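You operate a simulated robot arm through the tools that you are given. There is no shell and no other tool.

Carry out the task below with a simulated robot arm. There is one attempt and no reset: what you move stays moved.

TASK
Take the bearing from the top of the carton bench and leave it in the grey crate there. Take the gauge on the top of the carton bench and put it away on the board on the grey block. Put the brush from the top of the stacker's body on the lower shelf of the blue trolley. Take the white block and put it on the top of the carton bench. Shut the plates drawer. Put the 60 bush from the top of the blue tank on the top of the small bench and the 40 bush on the lower shelf of the blue trolley. Open the good drawer. Do these in any order. Set down upright: brush, white block.

The check looks at the end state, three seconds after you hand in, the way a careful person would. Anything else that was tipped, shoved, dropped, spilled or broken makes it a failure.

THE ROBOT
A 6-joint arm with a four-finger gripper on a trunk, on a base that moves. Base frame: it is fixed to the floor where the robot stands at the start and does not move with it; the origin is under the middle of the robot, x ahead of it, y to its left, z up. Lengths are in mm, angles in degrees, forces in N, time in s.
It reaches about 1041 mm from its shoulder. Its first joint turns from -166.0 to 166.0 degrees. Places, roughly: bearing (6x6x2 cm) [-700, 2700, 900]; board on the grey block [-5300, -800, 1000]; brush (4x2x15 cm) [600, 1400, 800]; bush [-3250, 3750, 750]; crate [-1000, 2750, 1000]; gauge [-500, 3250, 1000]; good drawer [900, 6700, 700]; lower shelf of the blue trolley [-2200, -800, 700]; plates drawer [500, 6100, 600]; top of the carton bench [-100, 2600, 900]; top of the small bench [-6000, 3500, 900]; white block (6x5x9 cm) [2400, 200, 900]. Payload 3.67 kg.
The TCP is the grasp point between the finger pads, 28 mm short of the fingertips. In the tool frame z runs along the fingers and y along their closing line. The gripper opens to 112 mm; its body begins 73 mm behind the TCP.
Orientation is told as [roll, pitch, yaw] about the base's x, y, z axes, in that order, counted from this pose: with the fingers straight down and closing along the base's y, the tool's x points along the base's -x, its y along +y and its z along -z.

THE INTERFACE
- The arm moves only by the tool drive_tool. Its arguments are lists of equal length, an entry for each row: "xyz": the shift along the tool's x, y, z in cm, a list of three; "dr": the turn, a rotation vector about the tool's x, y, z in degrees, a list of three. In form: {"xyz": [[x, y, z], ...], "dr": [[wx, wy, wz], ...]}. A call has 1 to 20 rows; each row is the pose to reach, as a shift and turn from the pose commanded when the call began, along the tool's axes at that moment. "gripper" is the finger opening in cm, from 0 to 11.2, set as the call begins (left out, the last holds). Each row takes 0.2 s and may step no farther than 50 mm and 8.6 degrees from the row before; otherwise, or with a gripper value out of range, the whole call is refused. Where a pose cannot be reached the arm comes as near as it can. A force on the tool above 40 N (or 10 N above the force at the start of the call, whichever is more), or a blocked arm, ends the call early, and 0.2 s more pass. Each finger travels about 102.5 mm/s and halts on what it meets, pressing with about 33 N; the grip force reading is that of the motor and also rises with nothing between the fingers. The clock runs only during rows and for 0.2 s after the last one: add rows that repeat a pose to give the fingers time. It gives the time, the measured TCP pose, the force on the tool (base axes), the opening and the grip force at its end, in the units of the frame above (readings bear some noise), with the torque about the TCP (base axes, N m) and any sound that the robot's microphone picked up.
- Cameras (640 x 400 px; columns grow to the right, rows downward): "scene" is now at [108.8, 199.9, 1334.3]; the picture's right is [-0.20, -0.98, 0.00], its down [-0.50, 0.10, -0.86] and it looks along [0.84, -0.17, -0.51] (base axes); focal length 261 px, centre (320, 200). "wrist" rides on the gripper at [60, -18, -104] in the tool frame; the picture's right is [0.29, 0.96, 0.00], its down [-0.80, 0.24, -0.55] and it looks along [-0.53, 0.16, 0.83] (tool axes); focal length 234 px, centre (320, 200). There is no depth. A picture from a camera that has moved, and an enlarged one, comes with that camera's place and axes in the base frame and with its lens.
- camera(camera): a new picture of that camera. The clock stands still meanwhile.
- roll_base(legs): drives the robot by 1 to 6 legs, each [ahead, left, turn to the left] in mm, mm and degrees, along the robot's own axes; the way and the turn of a leg run together, so that a leg with both is an arc; at most 1500 mm and 180 degrees a leg. The arm and the cameras ride along, it lands a little off, and it stops where it bumps. It gives what a move gives.
- aim_head(pan, tilt): turns the head with the scene camera to pan (to the left, within 143 degrees either way) and tilt (down, from -29 to 69), counted from straight ahead of the robot. It gives what a move gives.
- inspect(camera, box): a new picture of the part [left, top, right, bottom] of that camera's present view, enlarged. The clock stands still meanwhile.
- job_done(): hands the job in; it is judged then, once.

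Places have to be worked out from the pictures, the camera data and where the tool is seen. Open the gripper and draw the arm clear of the work before you hand the job in, unless the task says otherwise.

The tools are called as a command line: name --argument value ..., lists and objects as JSON in quotes. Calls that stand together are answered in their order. drive_tool: Moves the arm, as the interface text tells. Its arguments: {"type":"object","properties":{"xyz":{"type":"array","items":{"type":"array","items":{"type":"number"}}},"dr":{"type":"array","items":{"type":"array","items":{"type":"number"}}},"gripper":{"type":"number"}},"required":["xyz","dr"]} The other tools are called the same way: roll_base (legs) drives the base; aim_head (pan, tilt) turns the head that bears the scene camera; camera (camera) takes a picture; inspect (camera, box) takes an enlarged picture of a part of a camera's view; job_done () hands the job in.

At the start:

```text
time_s: 0.0
tcp_pos: [511.0, 178.1, 1125.2]
tool_rot: [0.0, 0.0, 0.0]
force: [-0.1, 0.4, 0.4]
moment: [-0.02, 0.03, 0.0]
opening: 111.9
grip_force: 0.1
robot x, y, heading: [3.0, 0.5, 0.4]
head pan, tilt (commanded): [-11.3, 30.9]
```

scene: 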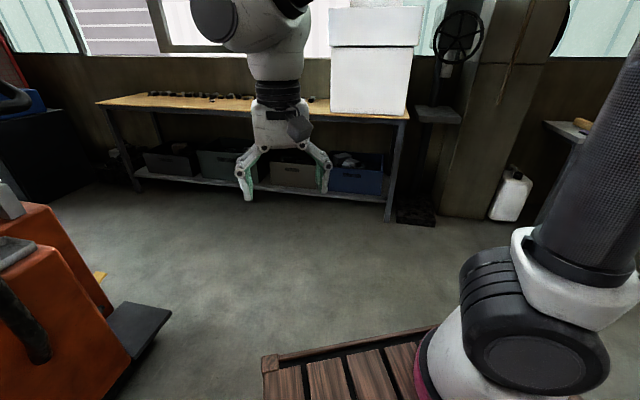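
wrist: 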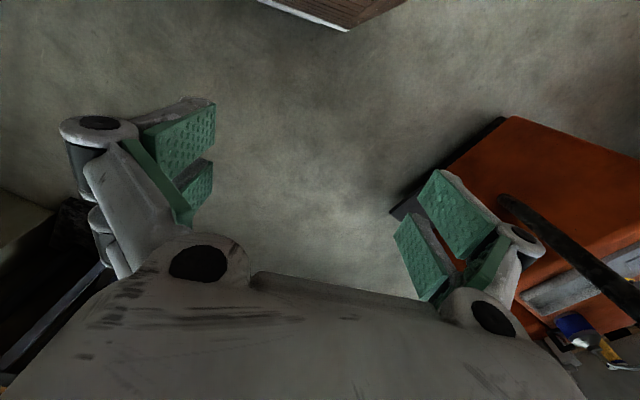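

I'll start by looking around with the head to understand the surroundings before moving.

aim_head --pan 50 --tilt 25

camera --camera "scene"

```text
time_s: 1.3
tcp_pos: [511.2, 177.3, 1124.4]
tool_rot: [-0.1, 0.0, 0.0]
force: [-0.5, -0.3, 0.1]
moment: [0.0, 0.02, 0.01]
opening: 111.8
grip_force: 0.2
robot x, y, heading: [-0.0, -0.0, 0.1]
head pan, tilt (commanded): [50.0, 25.0]
```

```text
taken
camera scene: at [79.8, 288.0, 1343.7], right [0.77, -0.64, 0.0], down [-0.27, -0.32, -0.91], along [0.58, 0.69, -0.42], focal length 261 px, centre (320, 200)
```

scene: 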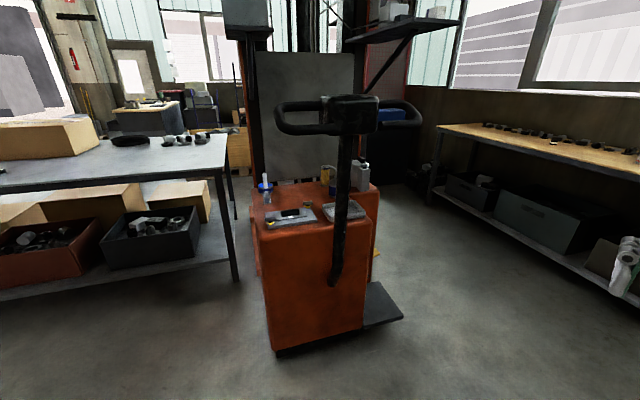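

The orange stacker is ahead-left with the brush likely upright on its body. I'll continue panning to map the surroundings.

aim_head --pan 110 --tilt 20

camera --camera "scene"

aim_head --pan 143 --tilt 15

camera --camera "scene"

aim_head --pan -143 --tilt 15

camera --camera "scene"

aim_head --pan -70 --tilt 20

camera --camera "scene"

```text
time_s: 2.6
tcp_pos: [512.3, 178.0, 1125.8]
tool_rot: [0.0, 0.0, -0.1]
force: [0.1, 0.3, -0.2]
moment: [-0.03, 0.03, -0.02]
opening: 111.9
grip_force: 0.0
robot x, y, heading: [-1.3, -0.4, -0.1]
head pan, tilt (commanded): [110.0, 20.0]
```

```text
taken
camera scene: at [-11.3, 305.0, 1351.8], right [0.94, 0.34, 0.0], down [0.12, -0.32, -0.94], along [-0.32, 0.88, -0.34], focal length 261 px, centre (320, 200)
```

scene: 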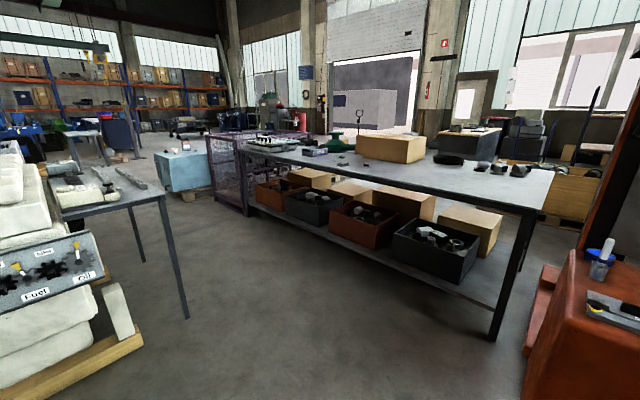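

```text
time_s: 3.6
tcp_pos: [511.4, 177.6, 1125.1]
tool_rot: [0.0, 0.0, 0.1]
force: [0.2, -0.2, -0.3]
moment: [-0.04, 0.0, 0.01]
opening: 112.2
grip_force: 0.1
robot x, y, heading: [2.3, -0.9, -0.2]
head pan, tilt (commanded): [143.0, 15.0]
```

```text
taken
camera scene: at [-54.0, 273.8, 1360.0], right [0.6, 0.8, 0.0], down [0.21, -0.16, -0.97], along [-0.77, 0.58, -0.26], focal length 261 px, centre (320, 200)
```

scene: 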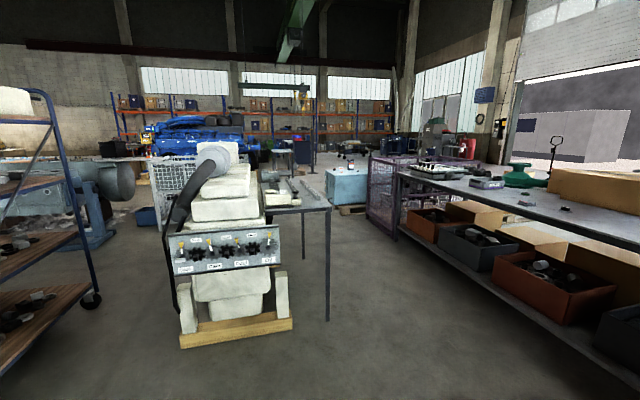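

```text
time_s: 7.5
tcp_pos: [511.7, 178.0, 1125.8]
tool_rot: [-0.1, 0.0, 0.0]
force: [-0.8, -0.3, 0.4]
moment: [-0.01, 0.01, -0.04]
opening: 111.9
grip_force: 0.1
robot x, y, heading: [-1.0, 0.9, 0.1]
head pan, tilt (commanded): [-143.0, 15.0]
```

```text
taken
camera scene: at [-54.1, 161.3, 1360.0], right [-0.6, 0.8, 0.0], down [0.21, 0.16, -0.97], along [-0.77, -0.58, -0.26], focal length 261 px, centre (320, 200)
```

scene: 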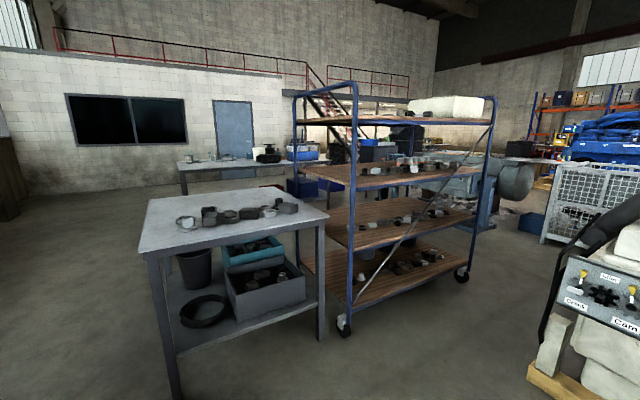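

```text
time_s: 9.0
tcp_pos: [511.1, 178.2, 1124.1]
tool_rot: [-0.1, 0.1, 0.0]
force: [-0.6, 0.1, 0.2]
moment: [-0.02, 0.05, 0.01]
opening: 112.0
grip_force: 0.1
robot x, y, heading: [-1.5, -1.4, 0.2]
head pan, tilt (commanded): [-70.0, 20.0]
```

```text
taken
camera scene: at [52.3, 130.0, 1351.8], right [-0.94, -0.34, 0.0], down [-0.12, 0.32, -0.94], along [0.32, -0.88, -0.34], focal length 261 px, centre (320, 200)
```

scene: 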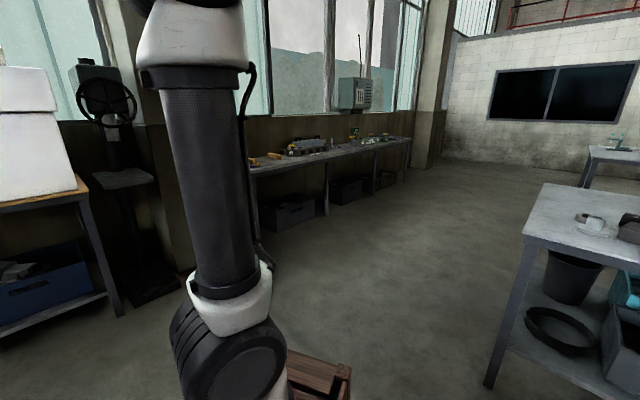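

I'll look down at the robot's own body and tray to learn the footprint and what it carries.

aim_head --pan -20 --tilt 69

camera --camera "scene"

aim_head --pan 60 --tilt 69

camera --camera "scene"

aim_head --pan -90 --tilt 69

camera --camera "scene"

aim_head --pan 140 --tilt 69

camera --camera "scene"

```text
time_s: 10.2
tcp_pos: [512.4, 177.6, 1124.1]
tool_rot: [0.0, 0.0, 0.0]
force: [0.6, 0.8, -0.8]
moment: [0.0, 0.04, -0.01]
opening: 111.9
grip_force: 0.1
robot x, y, heading: [1.0, 0.2, -0.1]
head pan, tilt (commanded): [-20.0, 68.8]
```

```text
taken
camera scene: at [73.1, 198.3, 1284.3], right [-0.34, -0.94, 0.0], down [-0.88, 0.32, -0.36], along [0.34, -0.12, -0.93], focal length 261 px, centre (320, 200)
```

scene: 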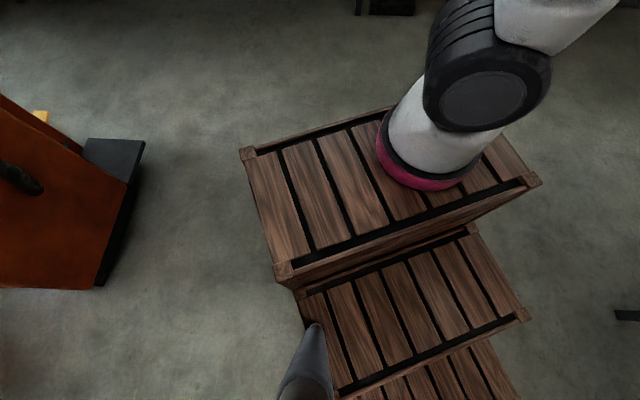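

```text
time_s: 11.7
tcp_pos: [511.4, 177.4, 1126.3]
tool_rot: [0.0, 0.0, 0.1]
force: [0.2, 0.5, 0.2]
moment: [0.01, -0.01, 0.04]
opening: 112.4
grip_force: 0.1
robot x, y, heading: [-1.0, 1.9, 0.2]
head pan, tilt (commanded): [60.0, 68.8]
```

```text
taken
camera scene: at [48.5, 265.9, 1284.3], right [0.87, -0.5, 0.0], down [-0.47, -0.81, -0.36], along [0.18, 0.31, -0.93], focal length 261 px, centre (320, 200)
```

scene: 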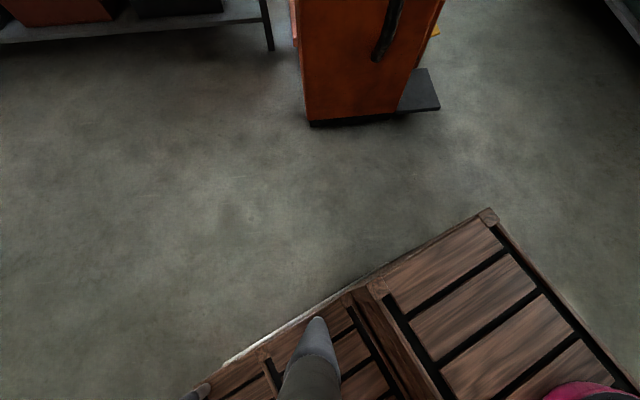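

```text
time_s: 14.0
tcp_pos: [511.8, 176.5, 1126.1]
tool_rot: [0.1, 0.0, -0.1]
force: [0.5, 0.2, 1.0]
moment: [-0.02, -0.02, 0.01]
opening: 111.9
grip_force: 0.1
robot x, y, heading: [1.9, 0.1, 0.2]
head pan, tilt (commanded): [-90.0, 68.8]
```

```text
taken
camera scene: at [20.5, 161.6, 1284.3], right [-1.0, 0.0, 0.0], down [0.0, 0.93, -0.36], along [0.0, -0.36, -0.93], focal length 261 px, centre (320, 200)
```

scene: 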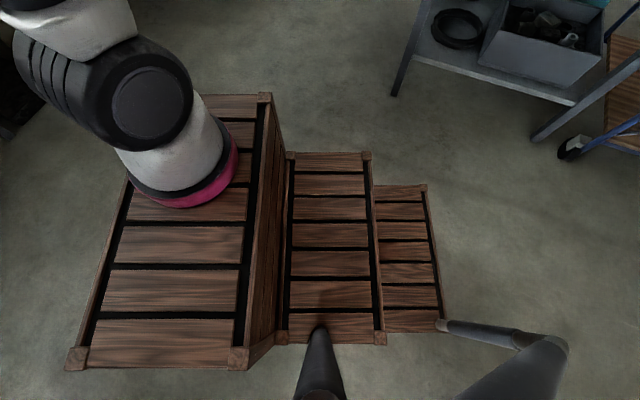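

```text
time_s: 17.3
tcp_pos: [510.7, 177.2, 1124.8]
tool_rot: [0.0, 0.0, 0.0]
force: [-0.9, -0.5, 0.1]
moment: [0.01, 0.0, 0.01]
opening: 111.7
grip_force: 0.0
robot x, y, heading: [2.9, 5.1, 0.2]
head pan, tilt (commanded): [140.0, 68.8]
```

```text
taken
camera scene: at [-22.3, 253.5, 1284.3], right [0.64, 0.77, 0.0], down [0.71, -0.6, -0.36], along [-0.28, 0.23, -0.93], focal length 261 px, centre (320, 200)
```

scene: 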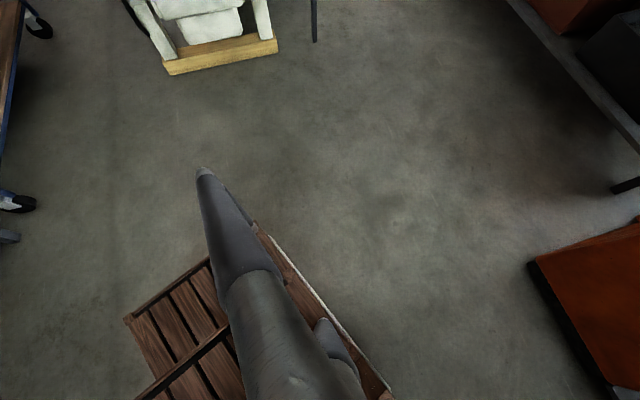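

The robot is a stepped wooden base (roughly x −400…415, y −290…250) with the arm on the front crate. I'll head first for the white block: drive ahead a metre, keeping clear of the stacker platform, then look at the bench.

roll_base --legs '[[1000, -50, 0]]'

aim_head --pan 0 --tilt 20

camera --camera "scene"

```text
time_s: 22.6
tcp_pos: [1532.0, 142.9, 1124.4]
tool_rot: [0.0, -0.1, 0.8]
force: [-0.8, 0.5, -0.1]
moment: [0.0, 0.02, 0.01]
opening: 111.9
grip_force: 0.0
robot x, y, heading: [1021.5, -38.7, 0.8]
head pan, tilt (commanded): [140.0, 68.8]
```

```text
time_s: 24.8
tcp_pos: [1532.5, 142.9, 1124.3]
tool_rot: [0.1, 0.1, 0.9]
force: [-0.6, -0.5, 0.0]
moment: [0.01, 0.02, 0.0]
opening: 112.2
grip_force: 0.0
robot x, y, heading: [1024.8, -43.4, 1.2]
head pan, tilt (commanded): [0.0, 20.0]
```

```text
taken
camera scene: at [1133.5, 177.0, 1351.8], right [0.02, -1.0, 0.0], down [-0.34, -0.01, -0.94], along [0.94, 0.01, -0.34], focal length 261 px, centre (320, 200)
```

scene: 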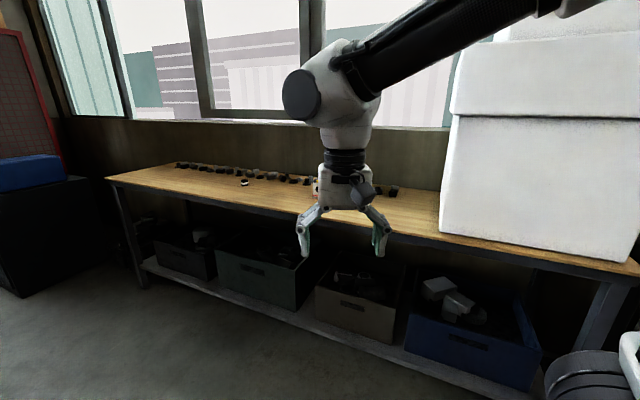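

The white block should be behind the gripper from this viewpoint. I'll check the wrist view and an enlarged scene view.

camera --camera "wrist"

inspect --camera "scene" --box '[160, 140, 420, 260]'

```text
taken
camera wrist: at [1471.1, 124.6, 1229.6], right [-0.3, 0.95, 0.0], down [0.79, 0.25, 0.55], along [0.53, 0.17, -0.83], focal length 234 px, centre (320, 200)
```

wrist: 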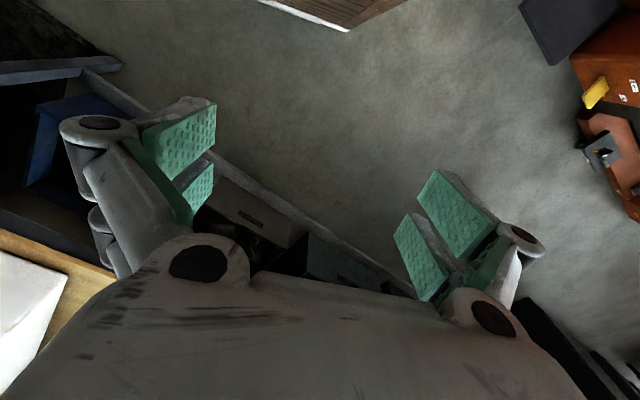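

```text
2.46 times, centred on (290, 200) of scene
camera zoom: at [1133.5, 177.0, 1351.8], right [0.02, -1.0, 0.0], down [-0.34, -0.01, -0.94], along [0.94, 0.01, -0.34], focal length 643 px, centre (394, 200)
```

zoom: 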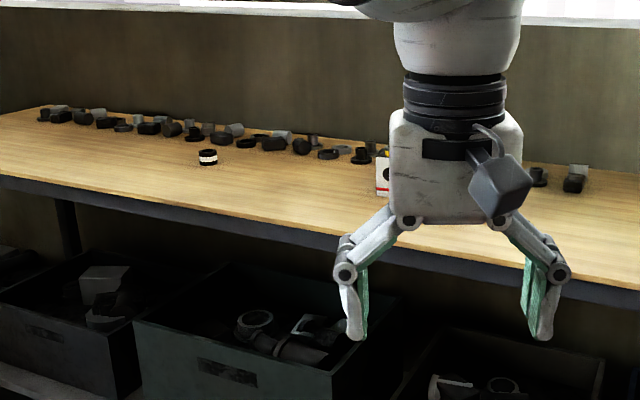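

The block peeks out behind the gripper near (2400, 213), with the bench edge running diagonally. I'll drive ahead, turn square to the bench, then slide left to bring the block within comfortable reach.

roll_base --legs '[[340, 0, 0], [0, 0, -23.5], [30, 560, 0]]'

aim_head --pan -10 --tilt 30

camera --camera "scene"

camera --camera "wrist"

```text
time_s: 31.1
tcp_pos: [2156.0, 423.4, 1124.9]
tool_rot: [0.0, 0.0, -22.7]
force: [0.9, -0.4, 1.0]
moment: [-0.01, -0.01, -0.04]
opening: 112.0
grip_force: 0.1
robot x, y, heading: [1617.9, 455.1, -22.4]
head pan, tilt (commanded): [0.0, 20.0]
```

```text
time_s: 31.8
tcp_pos: [2155.4, 423.2, 1125.5]
tool_rot: [0.0, 0.0, -22.7]
force: [0.2, 0.3, 0.4]
moment: [0.02, 0.02, 0.0]
opening: 111.8
grip_force: 0.0
robot x, y, heading: [1616.5, 453.5, -22.8]
head pan, tilt (commanded): [-10.0, 30.0]
```

```text
taken
camera scene: at [1793.4, 601.1, 1335.8], right [-0.54, -0.84, 0.0], down [-0.42, 0.27, -0.87], along [0.73, -0.47, -0.5], focal length 261 px, centre (320, 200)
```

scene: 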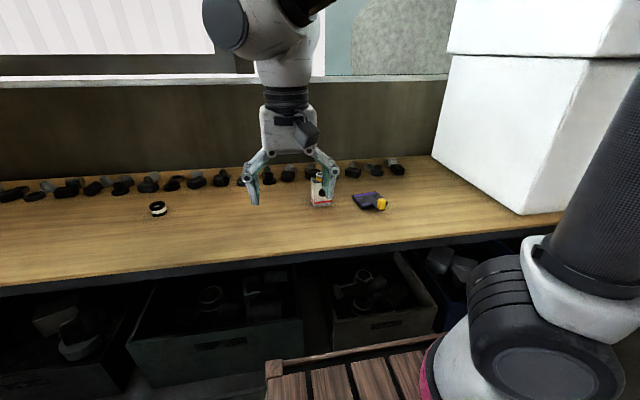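

```text
taken
camera wrist: at [2092.5, 430.3, 1229.6], right [0.1, 0.99, 0.0], down [0.83, -0.09, 0.55], along [0.55, -0.06, -0.83], focal length 234 px, centre (320, 200)
```

wrist: 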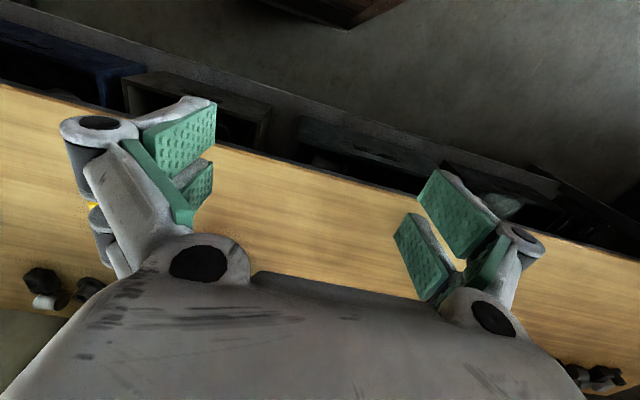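

The white block is now visible beside the right finger. I'll zoom in for its base position.

inspect --camera "scene" --box '[270, 150, 420, 244]'

```text
4.26 times, centred on (345, 197) of scene
camera zoom: at [1793.4, 601.1, 1335.8], right [-0.54, -0.84, 0.0], down [-0.42, 0.27, -0.87], along [0.73, -0.47, -0.5], focal length 1112 px, centre (214, 213)
```

zoom: 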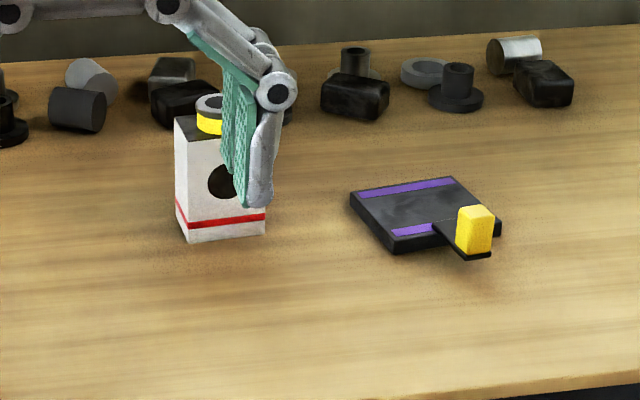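

The block's base centre works out to about (2427, 184) on a top at z≈890, aligned with the current tool yaw. I'll move over it while staying high, then verify.

drive_tool --xyz '[[-4.3, -1.45, 0], [-8.6, -2.9, 0], [-12.9, -4.35, 0], [-17.2, -5.8, 0], [-21.5, -7.25, 0], [-25.8, -8.7, 0], [-30.1, -10.15, 0], [-34.3, -11.6, 0], [-34.3, -11.6, 0]]' --dr '[[0, 0, 0], [0, 0, 0], [0, 0, 0], [0, 0, 0], [0, 0, 0], [0, 0, 0], [0, 0, 0], [0, 0, 0], [0, 0, 0]]' --gripper 11.2

camera --camera "wrist"

inspect --camera "scene" --box '[240, 110, 440, 235]'

```text
time_s: 33.8
tcp_pos: [2427.4, 183.4, 1126.1]
tool_rot: [0.0, 0.1, -22.7]
force: [-0.3, -0.1, 0.5]
moment: [0.0, -0.02, 0.01]
opening: 111.9
grip_force: 0.1
robot x, y, heading: [1612.5, 453.3, -22.8]
head pan, tilt (commanded): [-10.0, 30.0]
```

```text
taken
camera wrist: at [2363.6, 190.9, 1230.1], right [0.1, 0.99, 0.0], down [0.83, -0.09, 0.55], along [0.55, -0.06, -0.83], focal length 234 px, centre (320, 200)
```

wrist: 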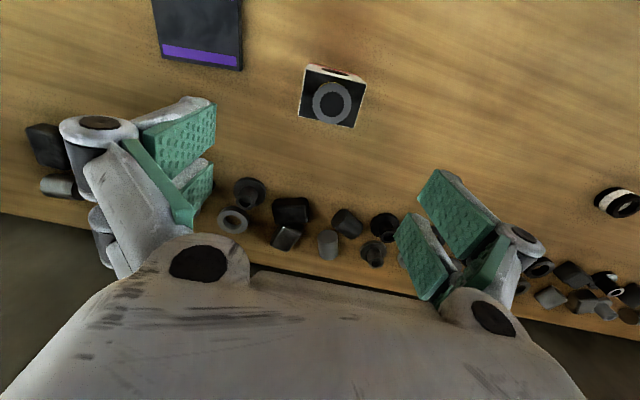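

```text
3.20 times, centred on (340, 172) of scene
camera zoom: at [1793.3, 601.0, 1335.8], right [-0.54, -0.84, 0.0], down [-0.42, 0.27, -0.87], along [0.73, -0.47, -0.5], focal length 836 px, centre (256, 288)
```

zoom: 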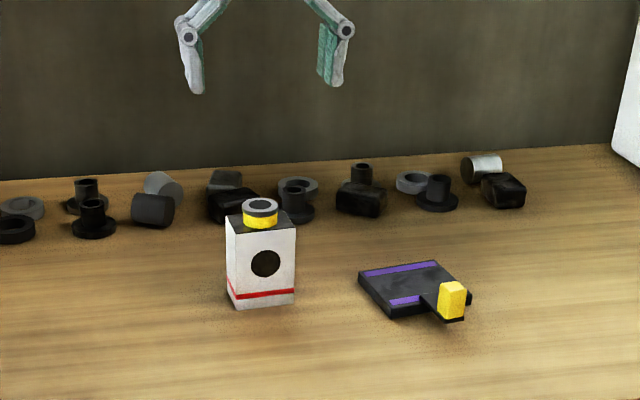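

Triangulating with the wrist view puts the block centre at about (2411, 198), table z≈905, ring top≈995. I'll shift over it and descend so the fingers straddle the block, then check before closing.

drive_tool --xyz '[[2.08, 0.71, 0], [2.08, 0.71, 4.4], [2.08, 0.71, 8.8], [2.08, 0.71, 13.2], [2.08, 0.71, 17.6], [2.08, 0.71, 17.6]]' --dr '[[0, 0, 0], [0, 0, 0], [0, 0, 0], [0, 0, 0], [0, 0, 0], [0, 0, 0]]'

camera --camera "wrist"

inspect --camera "scene" --box '[240, 110, 440, 235]'

```text
time_s: 35.2
tcp_pos: [2407.8, 198.0, 946.5]
tool_rot: [0.0, 0.0, -22.6]
force: [-0.3, -0.7, 0.1]
moment: [-0.03, 0.0, -0.02]
opening: 112.1
grip_force: 0.1
robot x, y, heading: [1613.9, 457.4, -22.8]
head pan, tilt (commanded): [-10.0, 30.0]
```

```text
taken
camera wrist: at [2344.9, 204.7, 1051.1], right [0.1, 0.99, 0.0], down [0.83, -0.09, 0.55], along [0.55, -0.06, -0.83], focal length 234 px, centre (320, 200)
```

wrist: 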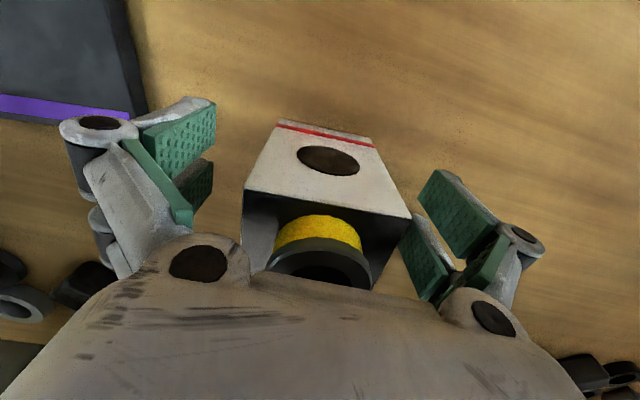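

```text
3.20 times, centred on (340, 172) of scene
camera zoom: at [1793.3, 601.0, 1335.8], right [-0.54, -0.84, 0.0], down [-0.42, 0.27, -0.87], along [0.73, -0.47, -0.5], focal length 836 px, centre (256, 288)
```

zoom: 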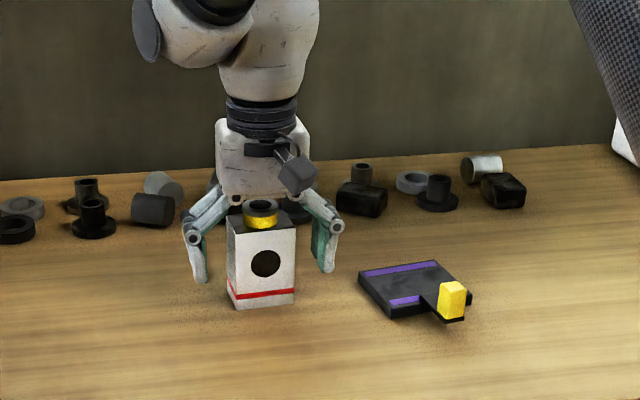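

The fingers straddle the block, but the block centre sits ~10 mm further forward than the TCP. I'll shift forward 1 cm and close.

drive_tool --xyz '[[-1.0, 0.2, 0], [-1.0, 0.2, 0]]' --dr '[[0, 0, 0], [0, 0, 0]]'

drive_tool --xyz '[[0, 0, 0], [0, 0, 0], [0, 0, 0], [0, 0, 0]]' --dr '[[0, 0, 0], [0, 0, 0], [0, 0, 0], [0, 0, 0]]' --gripper 4.0

camera --camera "wrist"

```text
time_s: 35.8
tcp_pos: [2418.8, 195.3, 946.3]
tool_rot: [-0.1, 0.1, -22.7]
force: [-1.1, -0.6, -0.4]
moment: [0.01, 0.02, 0.02]
opening: 112.2
grip_force: 0.1
robot x, y, heading: [1614.2, 455.2, -22.9]
head pan, tilt (commanded): [-10.0, 30.0]
```

```text
time_s: 36.8
tcp_pos: [2420.9, 195.8, 947.7]
tool_rot: [0.1, -0.1, -22.7]
force: [1.4, -2.0, 6.5]
moment: [0.14, -0.08, -0.04]
opening: 60.0
grip_force: 33.2
robot x, y, heading: [1620.1, 457.2, -22.9]
head pan, tilt (commanded): [-10.0, 30.0]
```

```text
taken
camera wrist: at [2356.7, 202.7, 1052.2], right [0.1, 0.99, 0.0], down [0.83, -0.09, 0.55], along [0.55, -0.06, -0.83], focal length 234 px, centre (320, 200)
```

wrist: 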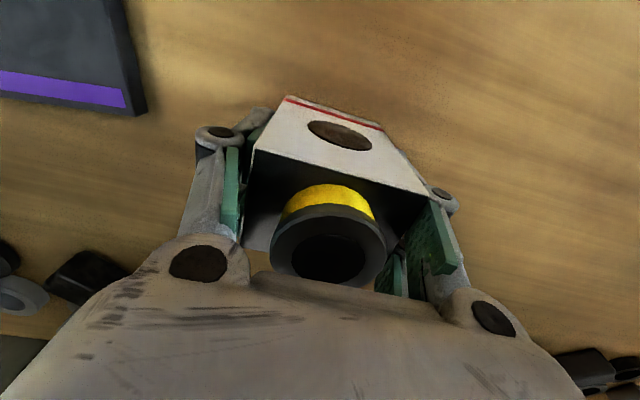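

Gripped at 60 mm opening. I'll lift the block straight up and check it.

drive_tool --xyz '[[0, 0, -2], [0, 0, -5], [0, 0, -9], [0, 0, -13], [0, 0, -17.5], [0, 0, -17.5]]' --dr '[[0, 0, 0], [0, 0, 0], [0, 0, 0], [0, 0, 0], [0, 0, 0], [0, 0, 0]]'

camera --camera "scene"

camera --camera "wrist"

```text
time_s: 38.2
tcp_pos: [2418.5, 194.1, 1122.3]
tool_rot: [0.0, -0.1, -22.7]
force: [-0.2, -0.6, -4.9]
moment: [0.03, -0.05, -0.02]
opening: 60.0
grip_force: 33.1
robot x, y, heading: [1616.6, 456.5, -22.6]
head pan, tilt (commanded): [-10.0, 30.0]
```

```text
taken
camera scene: at [1793.6, 600.9, 1335.7], right [-0.54, -0.84, 0.0], down [-0.42, 0.27, -0.87], along [0.73, -0.47, -0.5], focal length 261 px, centre (320, 200)
```

scene: 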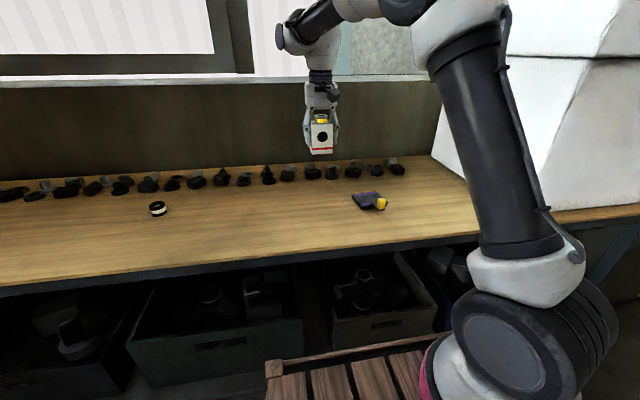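

```text
taken
camera wrist: at [2356.0, 201.5, 1227.7], right [0.1, 0.99, 0.0], down [0.83, -0.09, 0.55], along [0.55, -0.06, -0.83], focal length 234 px, centre (320, 200)
```

wrist: 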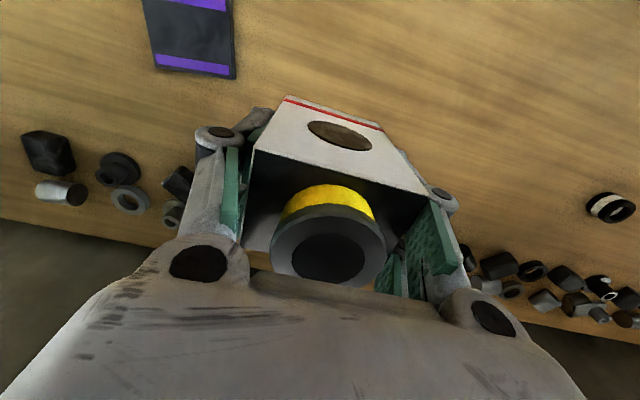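

Block is held (≈0.5 kg). I'll retract the arm to the compact travel pose, then back out along the known-free route toward the carton bench.

drive_tool --xyz '[[4.0, 1.3, 0], [8.0, 2.6, 0], [12.0, 3.9, -1], [16.0, 5.2, -2], [20.0, 6.5, -3], [24.0, 7.8, -4], [28.0, 9.1, -5], [32.0, 10.4, -6], [32.0, 10.4, -6]]' --dr '[[0, 0, 0], [0, 0, 0], [0, 0, 0], [0, 0, 0], [0, 0, 0], [0, 0, 0], [0, 0, 0], [0, 0, 0], [0, 0, 0]]'

roll_base --legs '[[-30, -560, 0], [0, 0, 22.7], [-1400, 0, 0], [-300, 300, 0], [0, 0, 65]]'

aim_head --pan 0 --tilt 15

camera --camera "scene"

```text
time_s: 40.2
tcp_pos: [2164.6, 417.4, 1182.9]
tool_rot: [0.0, 0.0, -22.7]
force: [0.1, -1.2, -4.4]
moment: [-0.03, -0.02, -0.01]
opening: 60.0
grip_force: 32.8
robot x, y, heading: [1616.8, 459.9, -22.7]
head pan, tilt (commanded): [-10.0, 30.0]
```

```text
time_s: 56.3
tcp_pos: [-298.9, 783.9, 1184.5]
tool_rot: [0.0, 0.0, 67.8]
force: [-0.5, -0.1, -4.5]
moment: [0.01, 0.0, -0.01]
opening: 60.0
grip_force: 32.8
robot x, y, heading: [-332.3, 239.2, 67.7]
head pan, tilt (commanded): [-10.0, 30.0]
```

```text
time_s: 57.1
tcp_pos: [-297.9, 783.7, 1182.8]
tool_rot: [0.0, 0.0, 67.9]
force: [0.3, -0.6, -4.3]
moment: [-0.01, 0.03, 0.01]
opening: 59.7
grip_force: 33.3
robot x, y, heading: [-333.3, 232.4, 67.9]
head pan, tilt (commanded): [0.0, 15.0]
```

```text
taken
camera scene: at [-489.7, 423.5, 1359.9], right [0.93, -0.38, 0.0], down [-0.1, -0.24, -0.97], along [0.37, 0.89, -0.26], focal length 261 px, centre (320, 200)
```

scene: 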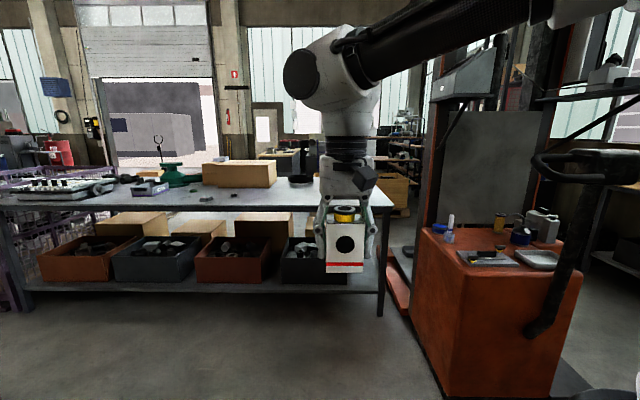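

I'll zoom into the bench top to identify the bearing, crate and gauge, plus free space for the block.

inspect --camera "scene" --box '[0, 130, 200, 230]'

inspect --camera "scene" --box '[180, 130, 400, 230]'

inspect --camera "scene" --box '[400, 180, 600, 305]'

```text
3.20 times, centred on (100, 180) of scene
camera zoom: at [-489.7, 423.5, 1359.9], right [0.93, -0.38, 0.0], down [-0.1, -0.24, -0.97], along [0.37, 0.89, -0.26], focal length 836 px, centre (1024, 264)
```

zoom: 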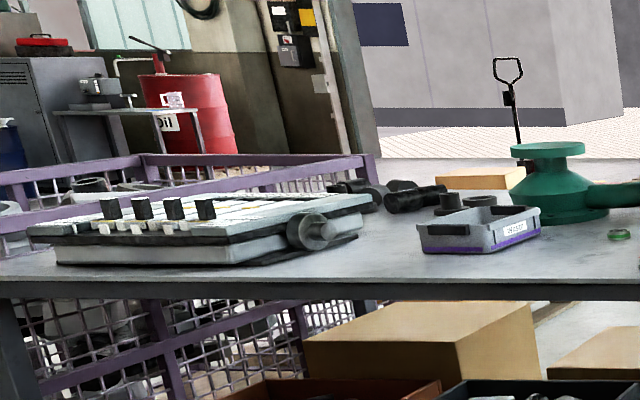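

```text
2.91 times, centred on (290, 180) of scene
camera zoom: at [-489.7, 423.5, 1359.9], right [0.93, -0.38, 0.0], down [-0.1, -0.24, -0.97], along [0.37, 0.89, -0.26], focal length 760 px, centre (407, 258)
```

zoom: 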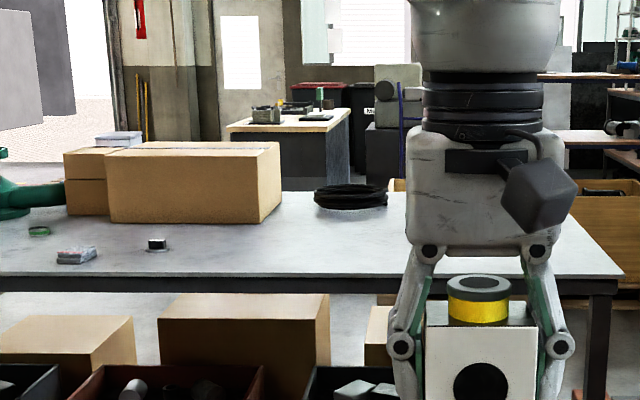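

```text
3.20 times, centred on (500, 242) of scene
camera zoom: at [-489.7, 423.5, 1359.9], right [0.93, -0.38, 0.0], down [-0.1, -0.24, -0.97], along [0.37, 0.89, -0.26], focal length 836 px, centre (-256, 64)
```

zoom: 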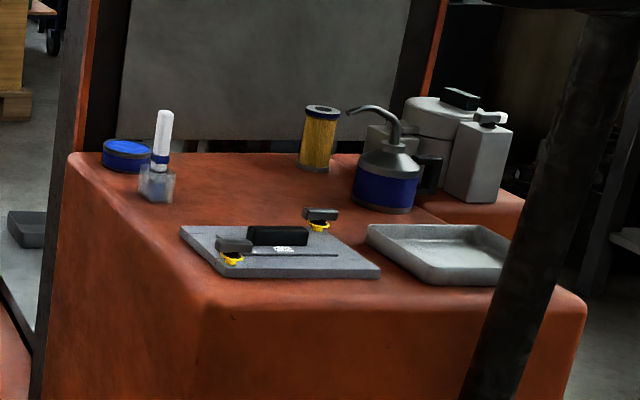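

The block can go on the clear stretch of bench right of the small chrome item, around (−70, 2315). I'll drive up square to the bench there.

roll_base --legs '[[1190, 480, -0.5]]'

aim_head --pan 0 --tilt 30

camera --camera "scene"

aim_head --pan 40 --tilt 25

camera --camera "scene"

```text
time_s: 63.6
tcp_pos: [-299.3, 2097.8, 1182.8]
tool_rot: [0.0, 0.0, 68.6]
force: [-0.3, 0.2, -3.9]
moment: [0.06, -0.03, -0.03]
opening: 59.9
grip_force: 32.9
robot x, y, heading: [-325.6, 1546.7, 68.6]
head pan, tilt (commanded): [0.0, 15.0]
```

```text
time_s: 64.4
tcp_pos: [-298.6, 2098.4, 1182.6]
tool_rot: [-0.1, 0.0, 68.5]
force: [-0.1, -0.1, -4.5]
moment: [0.02, 0.0, -0.03]
opening: 59.8
grip_force: 33.6
robot x, y, heading: [-328.7, 1545.6, 68.6]
head pan, tilt (commanded): [0.0, 30.0]
```

```text
taken
camera scene: at [-486.7, 1732.4, 1335.8], right [0.93, -0.37, 0.0], down [-0.18, -0.46, -0.87], along [0.32, 0.81, -0.5], focal length 261 px, centre (320, 200)
```

scene: 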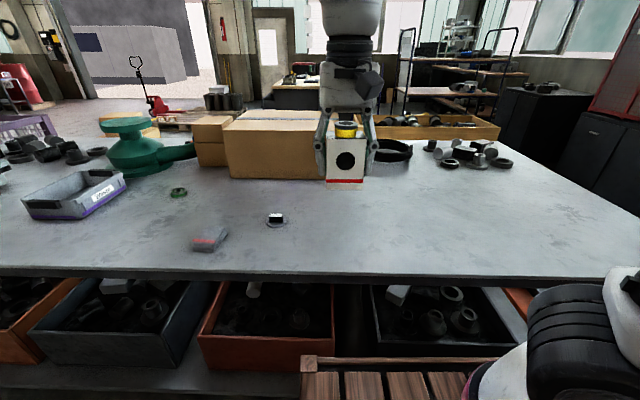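

```text
time_s: 65.5
tcp_pos: [-299.9, 2098.5, 1183.1]
tool_rot: [0.0, -0.1, 68.6]
force: [-0.2, 1.2, -4.7]
moment: [0.02, 0.0, 0.01]
opening: 59.7
grip_force: 33.2
robot x, y, heading: [-325.8, 1547.6, 68.7]
head pan, tilt (commanded): [40.0, 25.0]
```

```text
taken
camera scene: at [-549.0, 1735.7, 1343.7], right [0.95, 0.32, 0.0], down [0.13, -0.4, -0.91], along [-0.29, 0.86, -0.42], focal length 261 px, centre (320, 200)
```

scene: 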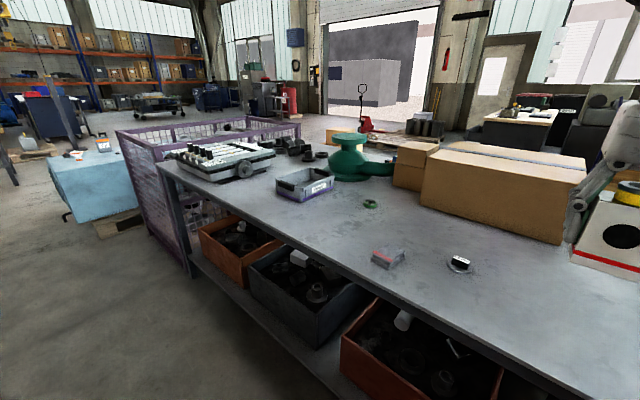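

Let me zoom in on the small items to identify the bearing and crate label.

inspect --camera "scene" --box '[260, 130, 500, 280]'

inspect --camera "scene" --box '[360, 230, 480, 305]'

inspect --camera "scene" --box '[270, 130, 400, 211]'

```text
2.67 times, centred on (380, 205) of scene
camera zoom: at [-549.0, 1735.7, 1343.7], right [0.95, 0.32, 0.0], down [0.13, -0.4, -0.91], along [-0.29, 0.86, -0.42], focal length 697 px, centre (160, 187)
```

zoom: 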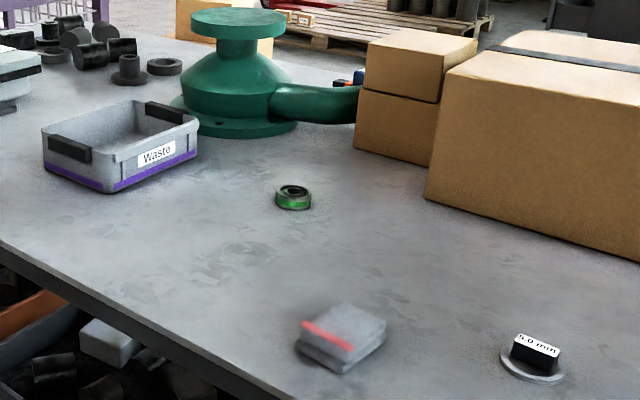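

```text
5.33 times, centred on (420, 268) of scene
camera zoom: at [-549.0, 1735.7, 1343.7], right [0.95, 0.32, 0.0], down [0.13, -0.4, -0.91], along [-0.29, 0.86, -0.42], focal length 1394 px, centre (-213, -160)
```

zoom: 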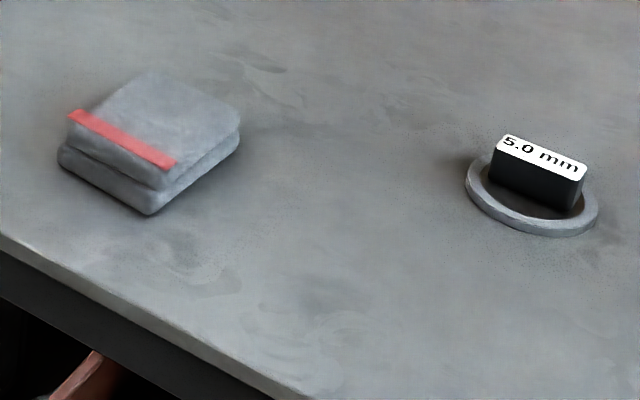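

```text
4.92 times, centred on (335, 170) of scene
camera zoom: at [-549.0, 1735.7, 1343.7], right [0.95, 0.32, 0.0], down [0.13, -0.4, -0.91], along [-0.29, 0.86, -0.42], focal length 1286 px, centre (246, 345)
```

zoom: 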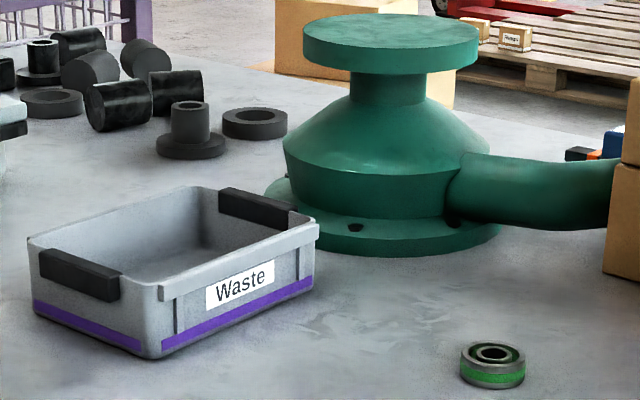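

The crate is the one labelled "Waste"; the green-banded ring is the bearing at ~(−660, 2687). Now I'll extend with the white block to the free spot (−71, 2316) and start descending.

drive_tool --xyz '[[-4.1, -1.9, 0], [-8.2, -3.8, 0], [-12.3, -5.7, 0], [-16.4, -7.6, 0], [-20.5, -9.5, 0], [-24.6, -11.4, 0], [-28.6, -13.3, 0], [-28.6, -13.3, 4.5], [-28.6, -13.3, 9], [-28.6, -13.3, 13.5], [-28.6, -13.3, 18], [-28.6, -13.3, 18]]' --dr '[[0, 0, 0], [0, 0, 0], [0, 0, 0], [0, 0, 0], [0, 0, 0], [0, 0, 0], [0, 0, 0], [0, 0, 0], [0, 0, 0], [0, 0, 0], [0, 0, 0], [0, 0, 0]]'

aim_head --pan -10 --tilt 35

camera --camera "scene"

camera --camera "wrist"

```text
time_s: 68.1
tcp_pos: [-68.2, 2314.2, 1000.1]
tool_rot: [0.0, 0.0, 68.5]
force: [-0.9, 0.1, -4.9]
moment: [0.04, -0.02, -0.02]
opening: 59.8
grip_force: 33.0
robot x, y, heading: [-329.1, 1550.5, 68.5]
head pan, tilt (commanded): [40.0, 25.0]
```

```text
time_s: 69.3
tcp_pos: [-68.8, 2313.1, 999.8]
tool_rot: [0.0, 0.0, 68.6]
force: [0.3, 1.2, -3.8]
moment: [0.0, -0.01, 0.01]
opening: 59.5
grip_force: 33.0
robot x, y, heading: [-326.4, 1547.2, 68.6]
head pan, tilt (commanded): [-10.0, 35.0]
```

```text
taken
camera scene: at [-473.8, 1723.5, 1327.9], right [0.85, -0.52, 0.0], down [-0.3, -0.49, -0.82], along [0.43, 0.7, -0.57], focal length 261 px, centre (320, 200)
```

scene: 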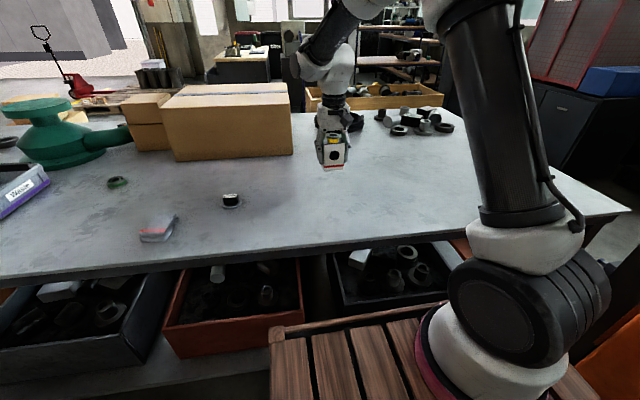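

```text
taken
camera wrist: at [-75.5, 2251.8, 1104.7], right [-1.0, 0.08, 0.0], down [0.07, 0.83, 0.55], along [0.05, 0.55, -0.83], focal length 234 px, centre (320, 200)
```

wrist: 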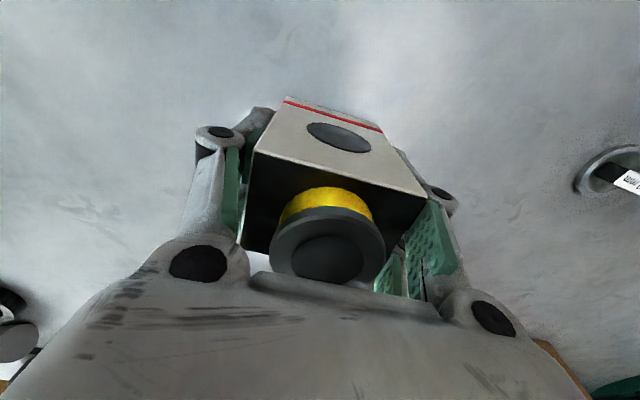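

Triangulating the "5.0 mm" ring gives a bench top of z≈880, so the block should touch down at TCP z≈922. I'll lower in two stages, the last one finely stepped.

drive_tool --xyz '[[0, 0, 3.5], [0, 0, 7.0], [0, 0, 7.0]]' --dr '[[0, 0, 0], [0, 0, 0], [0, 0, 0]]'

inspect --camera "scene" --box '[280, 100, 400, 200]'

```text
time_s: 70.1
tcp_pos: [-68.2, 2316.3, 929.5]
tool_rot: [-0.1, 0.0, 68.5]
force: [-1.3, -0.4, -4.6]
moment: [0.03, 0.04, -0.01]
opening: 59.7
grip_force: 32.8
robot x, y, heading: [-326.5, 1548.3, 68.8]
head pan, tilt (commanded): [-10.0, 35.0]
```

```text
4.00 times, centred on (340, 150) of scene
camera zoom: at [-473.8, 1723.4, 1327.9], right [0.85, -0.52, 0.0], down [-0.3, -0.49, -0.82], along [0.43, 0.7, -0.57], focal length 1045 px, centre (240, 400)
```

zoom: 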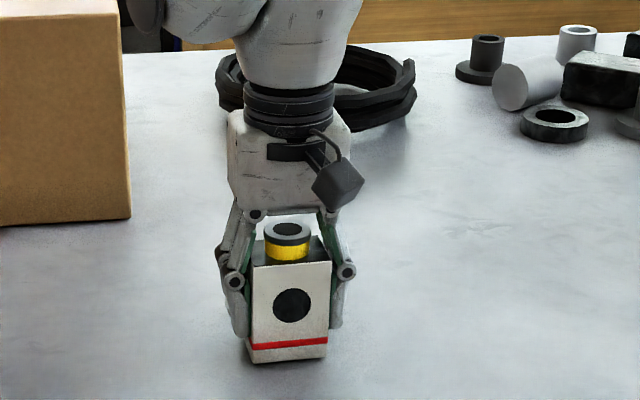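

Very close to the surface now. I'll lower in 1.5 mm steps until the force shows contact.

drive_tool --xyz '[[0, 0, 0.15], [0, 0, 0.3], [0, 0, 0.45], [0, 0, 0.6]]' --dr '[[0, 0, 0], [0, 0, 0], [0, 0, 0], [0, 0, 0]]'

```text
time_s: 71.1
tcp_pos: [-69.4, 2314.9, 927.5]
tool_rot: [-0.1, -0.1, 68.6]
force: [5.2, -0.9, 13.0]
moment: [-0.42, 0.15, 0.14]
opening: 59.9
grip_force: 33.1
robot x, y, heading: [-327.7, 1547.9, 68.3]
head pan, tilt (commanded): [-10.0, 35.0]
```

Contact confirmed (force +13 N at z≈927.5). I'll ease off the push, then open.

drive_tool --xyz '[[0, 0, -0.2], [0, 0, -0.35], [0, 0, -0.35]]' --dr '[[0, 0, 0], [0, 0, 0], [0, 0, 0]]'

```text
time_s: 71.9
tcp_pos: [-69.6, 2314.5, 930.7]
tool_rot: [-0.1, 0.0, 68.5]
force: [-0.3, -1.0, -4.9]
moment: [0.01, -0.02, -0.01]
opening: 60.2
grip_force: 33.4
robot x, y, heading: [-329.5, 1547.0, 68.7]
head pan, tilt (commanded): [-10.0, 35.0]
```

Hovering a couple of mm; lower 2.5 mm and release gently.

drive_tool --xyz '[[0, 0, 0.12], [0, 0, 0.25], [0, 0, 0.25]]' --dr '[[0, 0, 0], [0, 0, 0], [0, 0, 0]]'

drive_tool --xyz '[[0, 0, 0], [0, 0, 0], [0, 0, 0], [0, 0, 0]]' --dr '[[0, 0, 0], [0, 0, 0], [0, 0, 0], [0, 0, 0]]' --gripper 11.0

inspect --camera "scene" --box '[280, 100, 400, 200]'

```text
time_s: 72.7
tcp_pos: [-69.4, 2314.9, 926.9]
tool_rot: [0.0, 0.0, 68.5]
force: [0.1, -0.2, -5.4]
moment: [0.03, 0.02, 0.0]
opening: 59.7
grip_force: 32.8
robot x, y, heading: [-326.2, 1549.5, 68.6]
head pan, tilt (commanded): [-10.0, 35.0]
```

```text
time_s: 73.7
tcp_pos: [-70.5, 2314.9, 927.9]
tool_rot: [0.0, 0.0, 68.4]
force: [0.0, -0.7, -0.5]
moment: [0.0, -0.02, 0.02]
opening: 110.0
grip_force: 0.1
robot x, y, heading: [-325.8, 1549.1, 68.4]
head pan, tilt (commanded): [-10.0, 35.0]
```

```text
4.00 times, centred on (340, 150) of scene
camera zoom: at [-473.8, 1723.3, 1328.0], right [0.85, -0.52, 0.0], down [-0.3, -0.49, -0.82], along [0.43, 0.7, -0.57], focal length 1045 px, centre (240, 400)
```

zoom: 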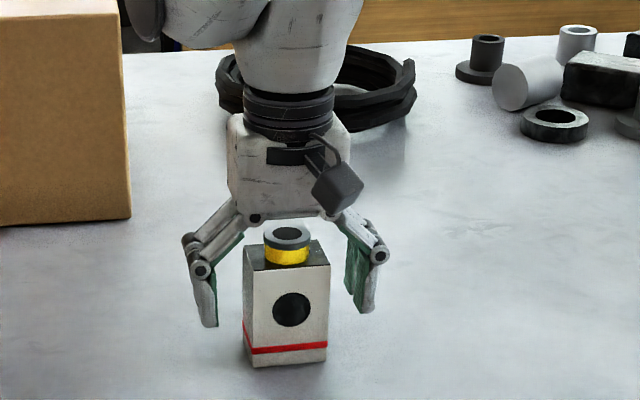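

The white block stands upright on the bench. I'll raise straight up, retract to travel pose, then slide left along the bench toward the bearing.

drive_tool --xyz '[[0, 0, -3], [0, 0, -7], [0, 0, -11.5], [0, 0, -16], [0, 0, -20.5], [4.1, 1.9, -20.5], [8.2, 3.8, -20.5], [12.3, 5.7, -20.5], [16.4, 7.6, -20.5], [20.5, 9.5, -20.5], [24.6, 11.4, -20.5], [28.6, 13.3, -20.5], [28.6, 13.3, -20.5]]' --dr '[[0, 0, 0], [0, 0, 0], [0, 0, 0], [0, 0, 0], [0, 0, 0], [0, 0, 0], [0, 0, 0], [0, 0, 0], [0, 0, 0], [0, 0, 0], [0, 0, 0], [0, 0, 0], [0, 0, 0]]'

roll_base --legs '[[0, 820, 0]]'

aim_head --pan -5 --tilt 30

camera --camera "scene"

```text
time_s: 76.5
tcp_pos: [-299.9, 2099.6, 1131.3]
tool_rot: [0.0, -0.1, 68.6]
force: [-1.4, -0.1, 0.4]
moment: [-0.02, -0.01, 0.02]
opening: 109.9
grip_force: 0.0
robot x, y, heading: [-329.7, 1546.4, 68.5]
head pan, tilt (commanded): [-10.0, 35.0]
```

```text
time_s: 80.8
tcp_pos: [-1058.2, 2388.1, 1130.7]
tool_rot: [-0.1, 0.0, 69.4]
force: [-0.8, 0.1, -0.8]
moment: [-0.01, 0.01, 0.02]
opening: 110.1
grip_force: 0.0
robot x, y, heading: [-1077.6, 1841.9, 69.5]
head pan, tilt (commanded): [-10.0, 35.0]
```

```text
time_s: 81.4
tcp_pos: [-1059.6, 2387.9, 1131.0]
tool_rot: [0.0, 0.0, 69.5]
force: [0.1, 0.2, 0.1]
moment: [0.0, 0.03, 0.0]
opening: 109.8
grip_force: 0.0
robot x, y, heading: [-1075.6, 1835.2, 69.5]
head pan, tilt (commanded): [-5.0, 30.0]
```

```text
taken
camera scene: at [-1232.4, 2015.1, 1335.7], right [0.9, -0.43, 0.0], down [-0.22, -0.45, -0.87], along [0.37, 0.78, -0.5], focal length 261 px, centre (320, 200)
```

scene: 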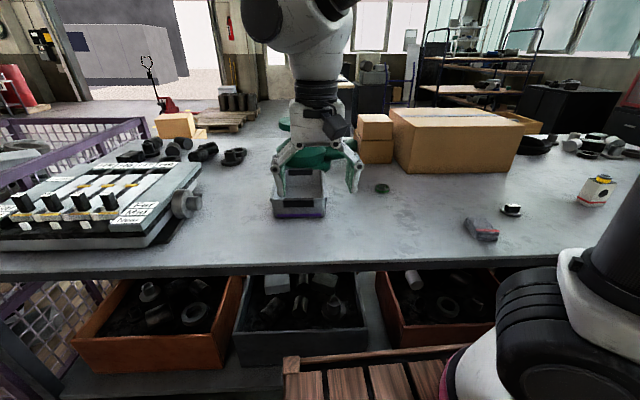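

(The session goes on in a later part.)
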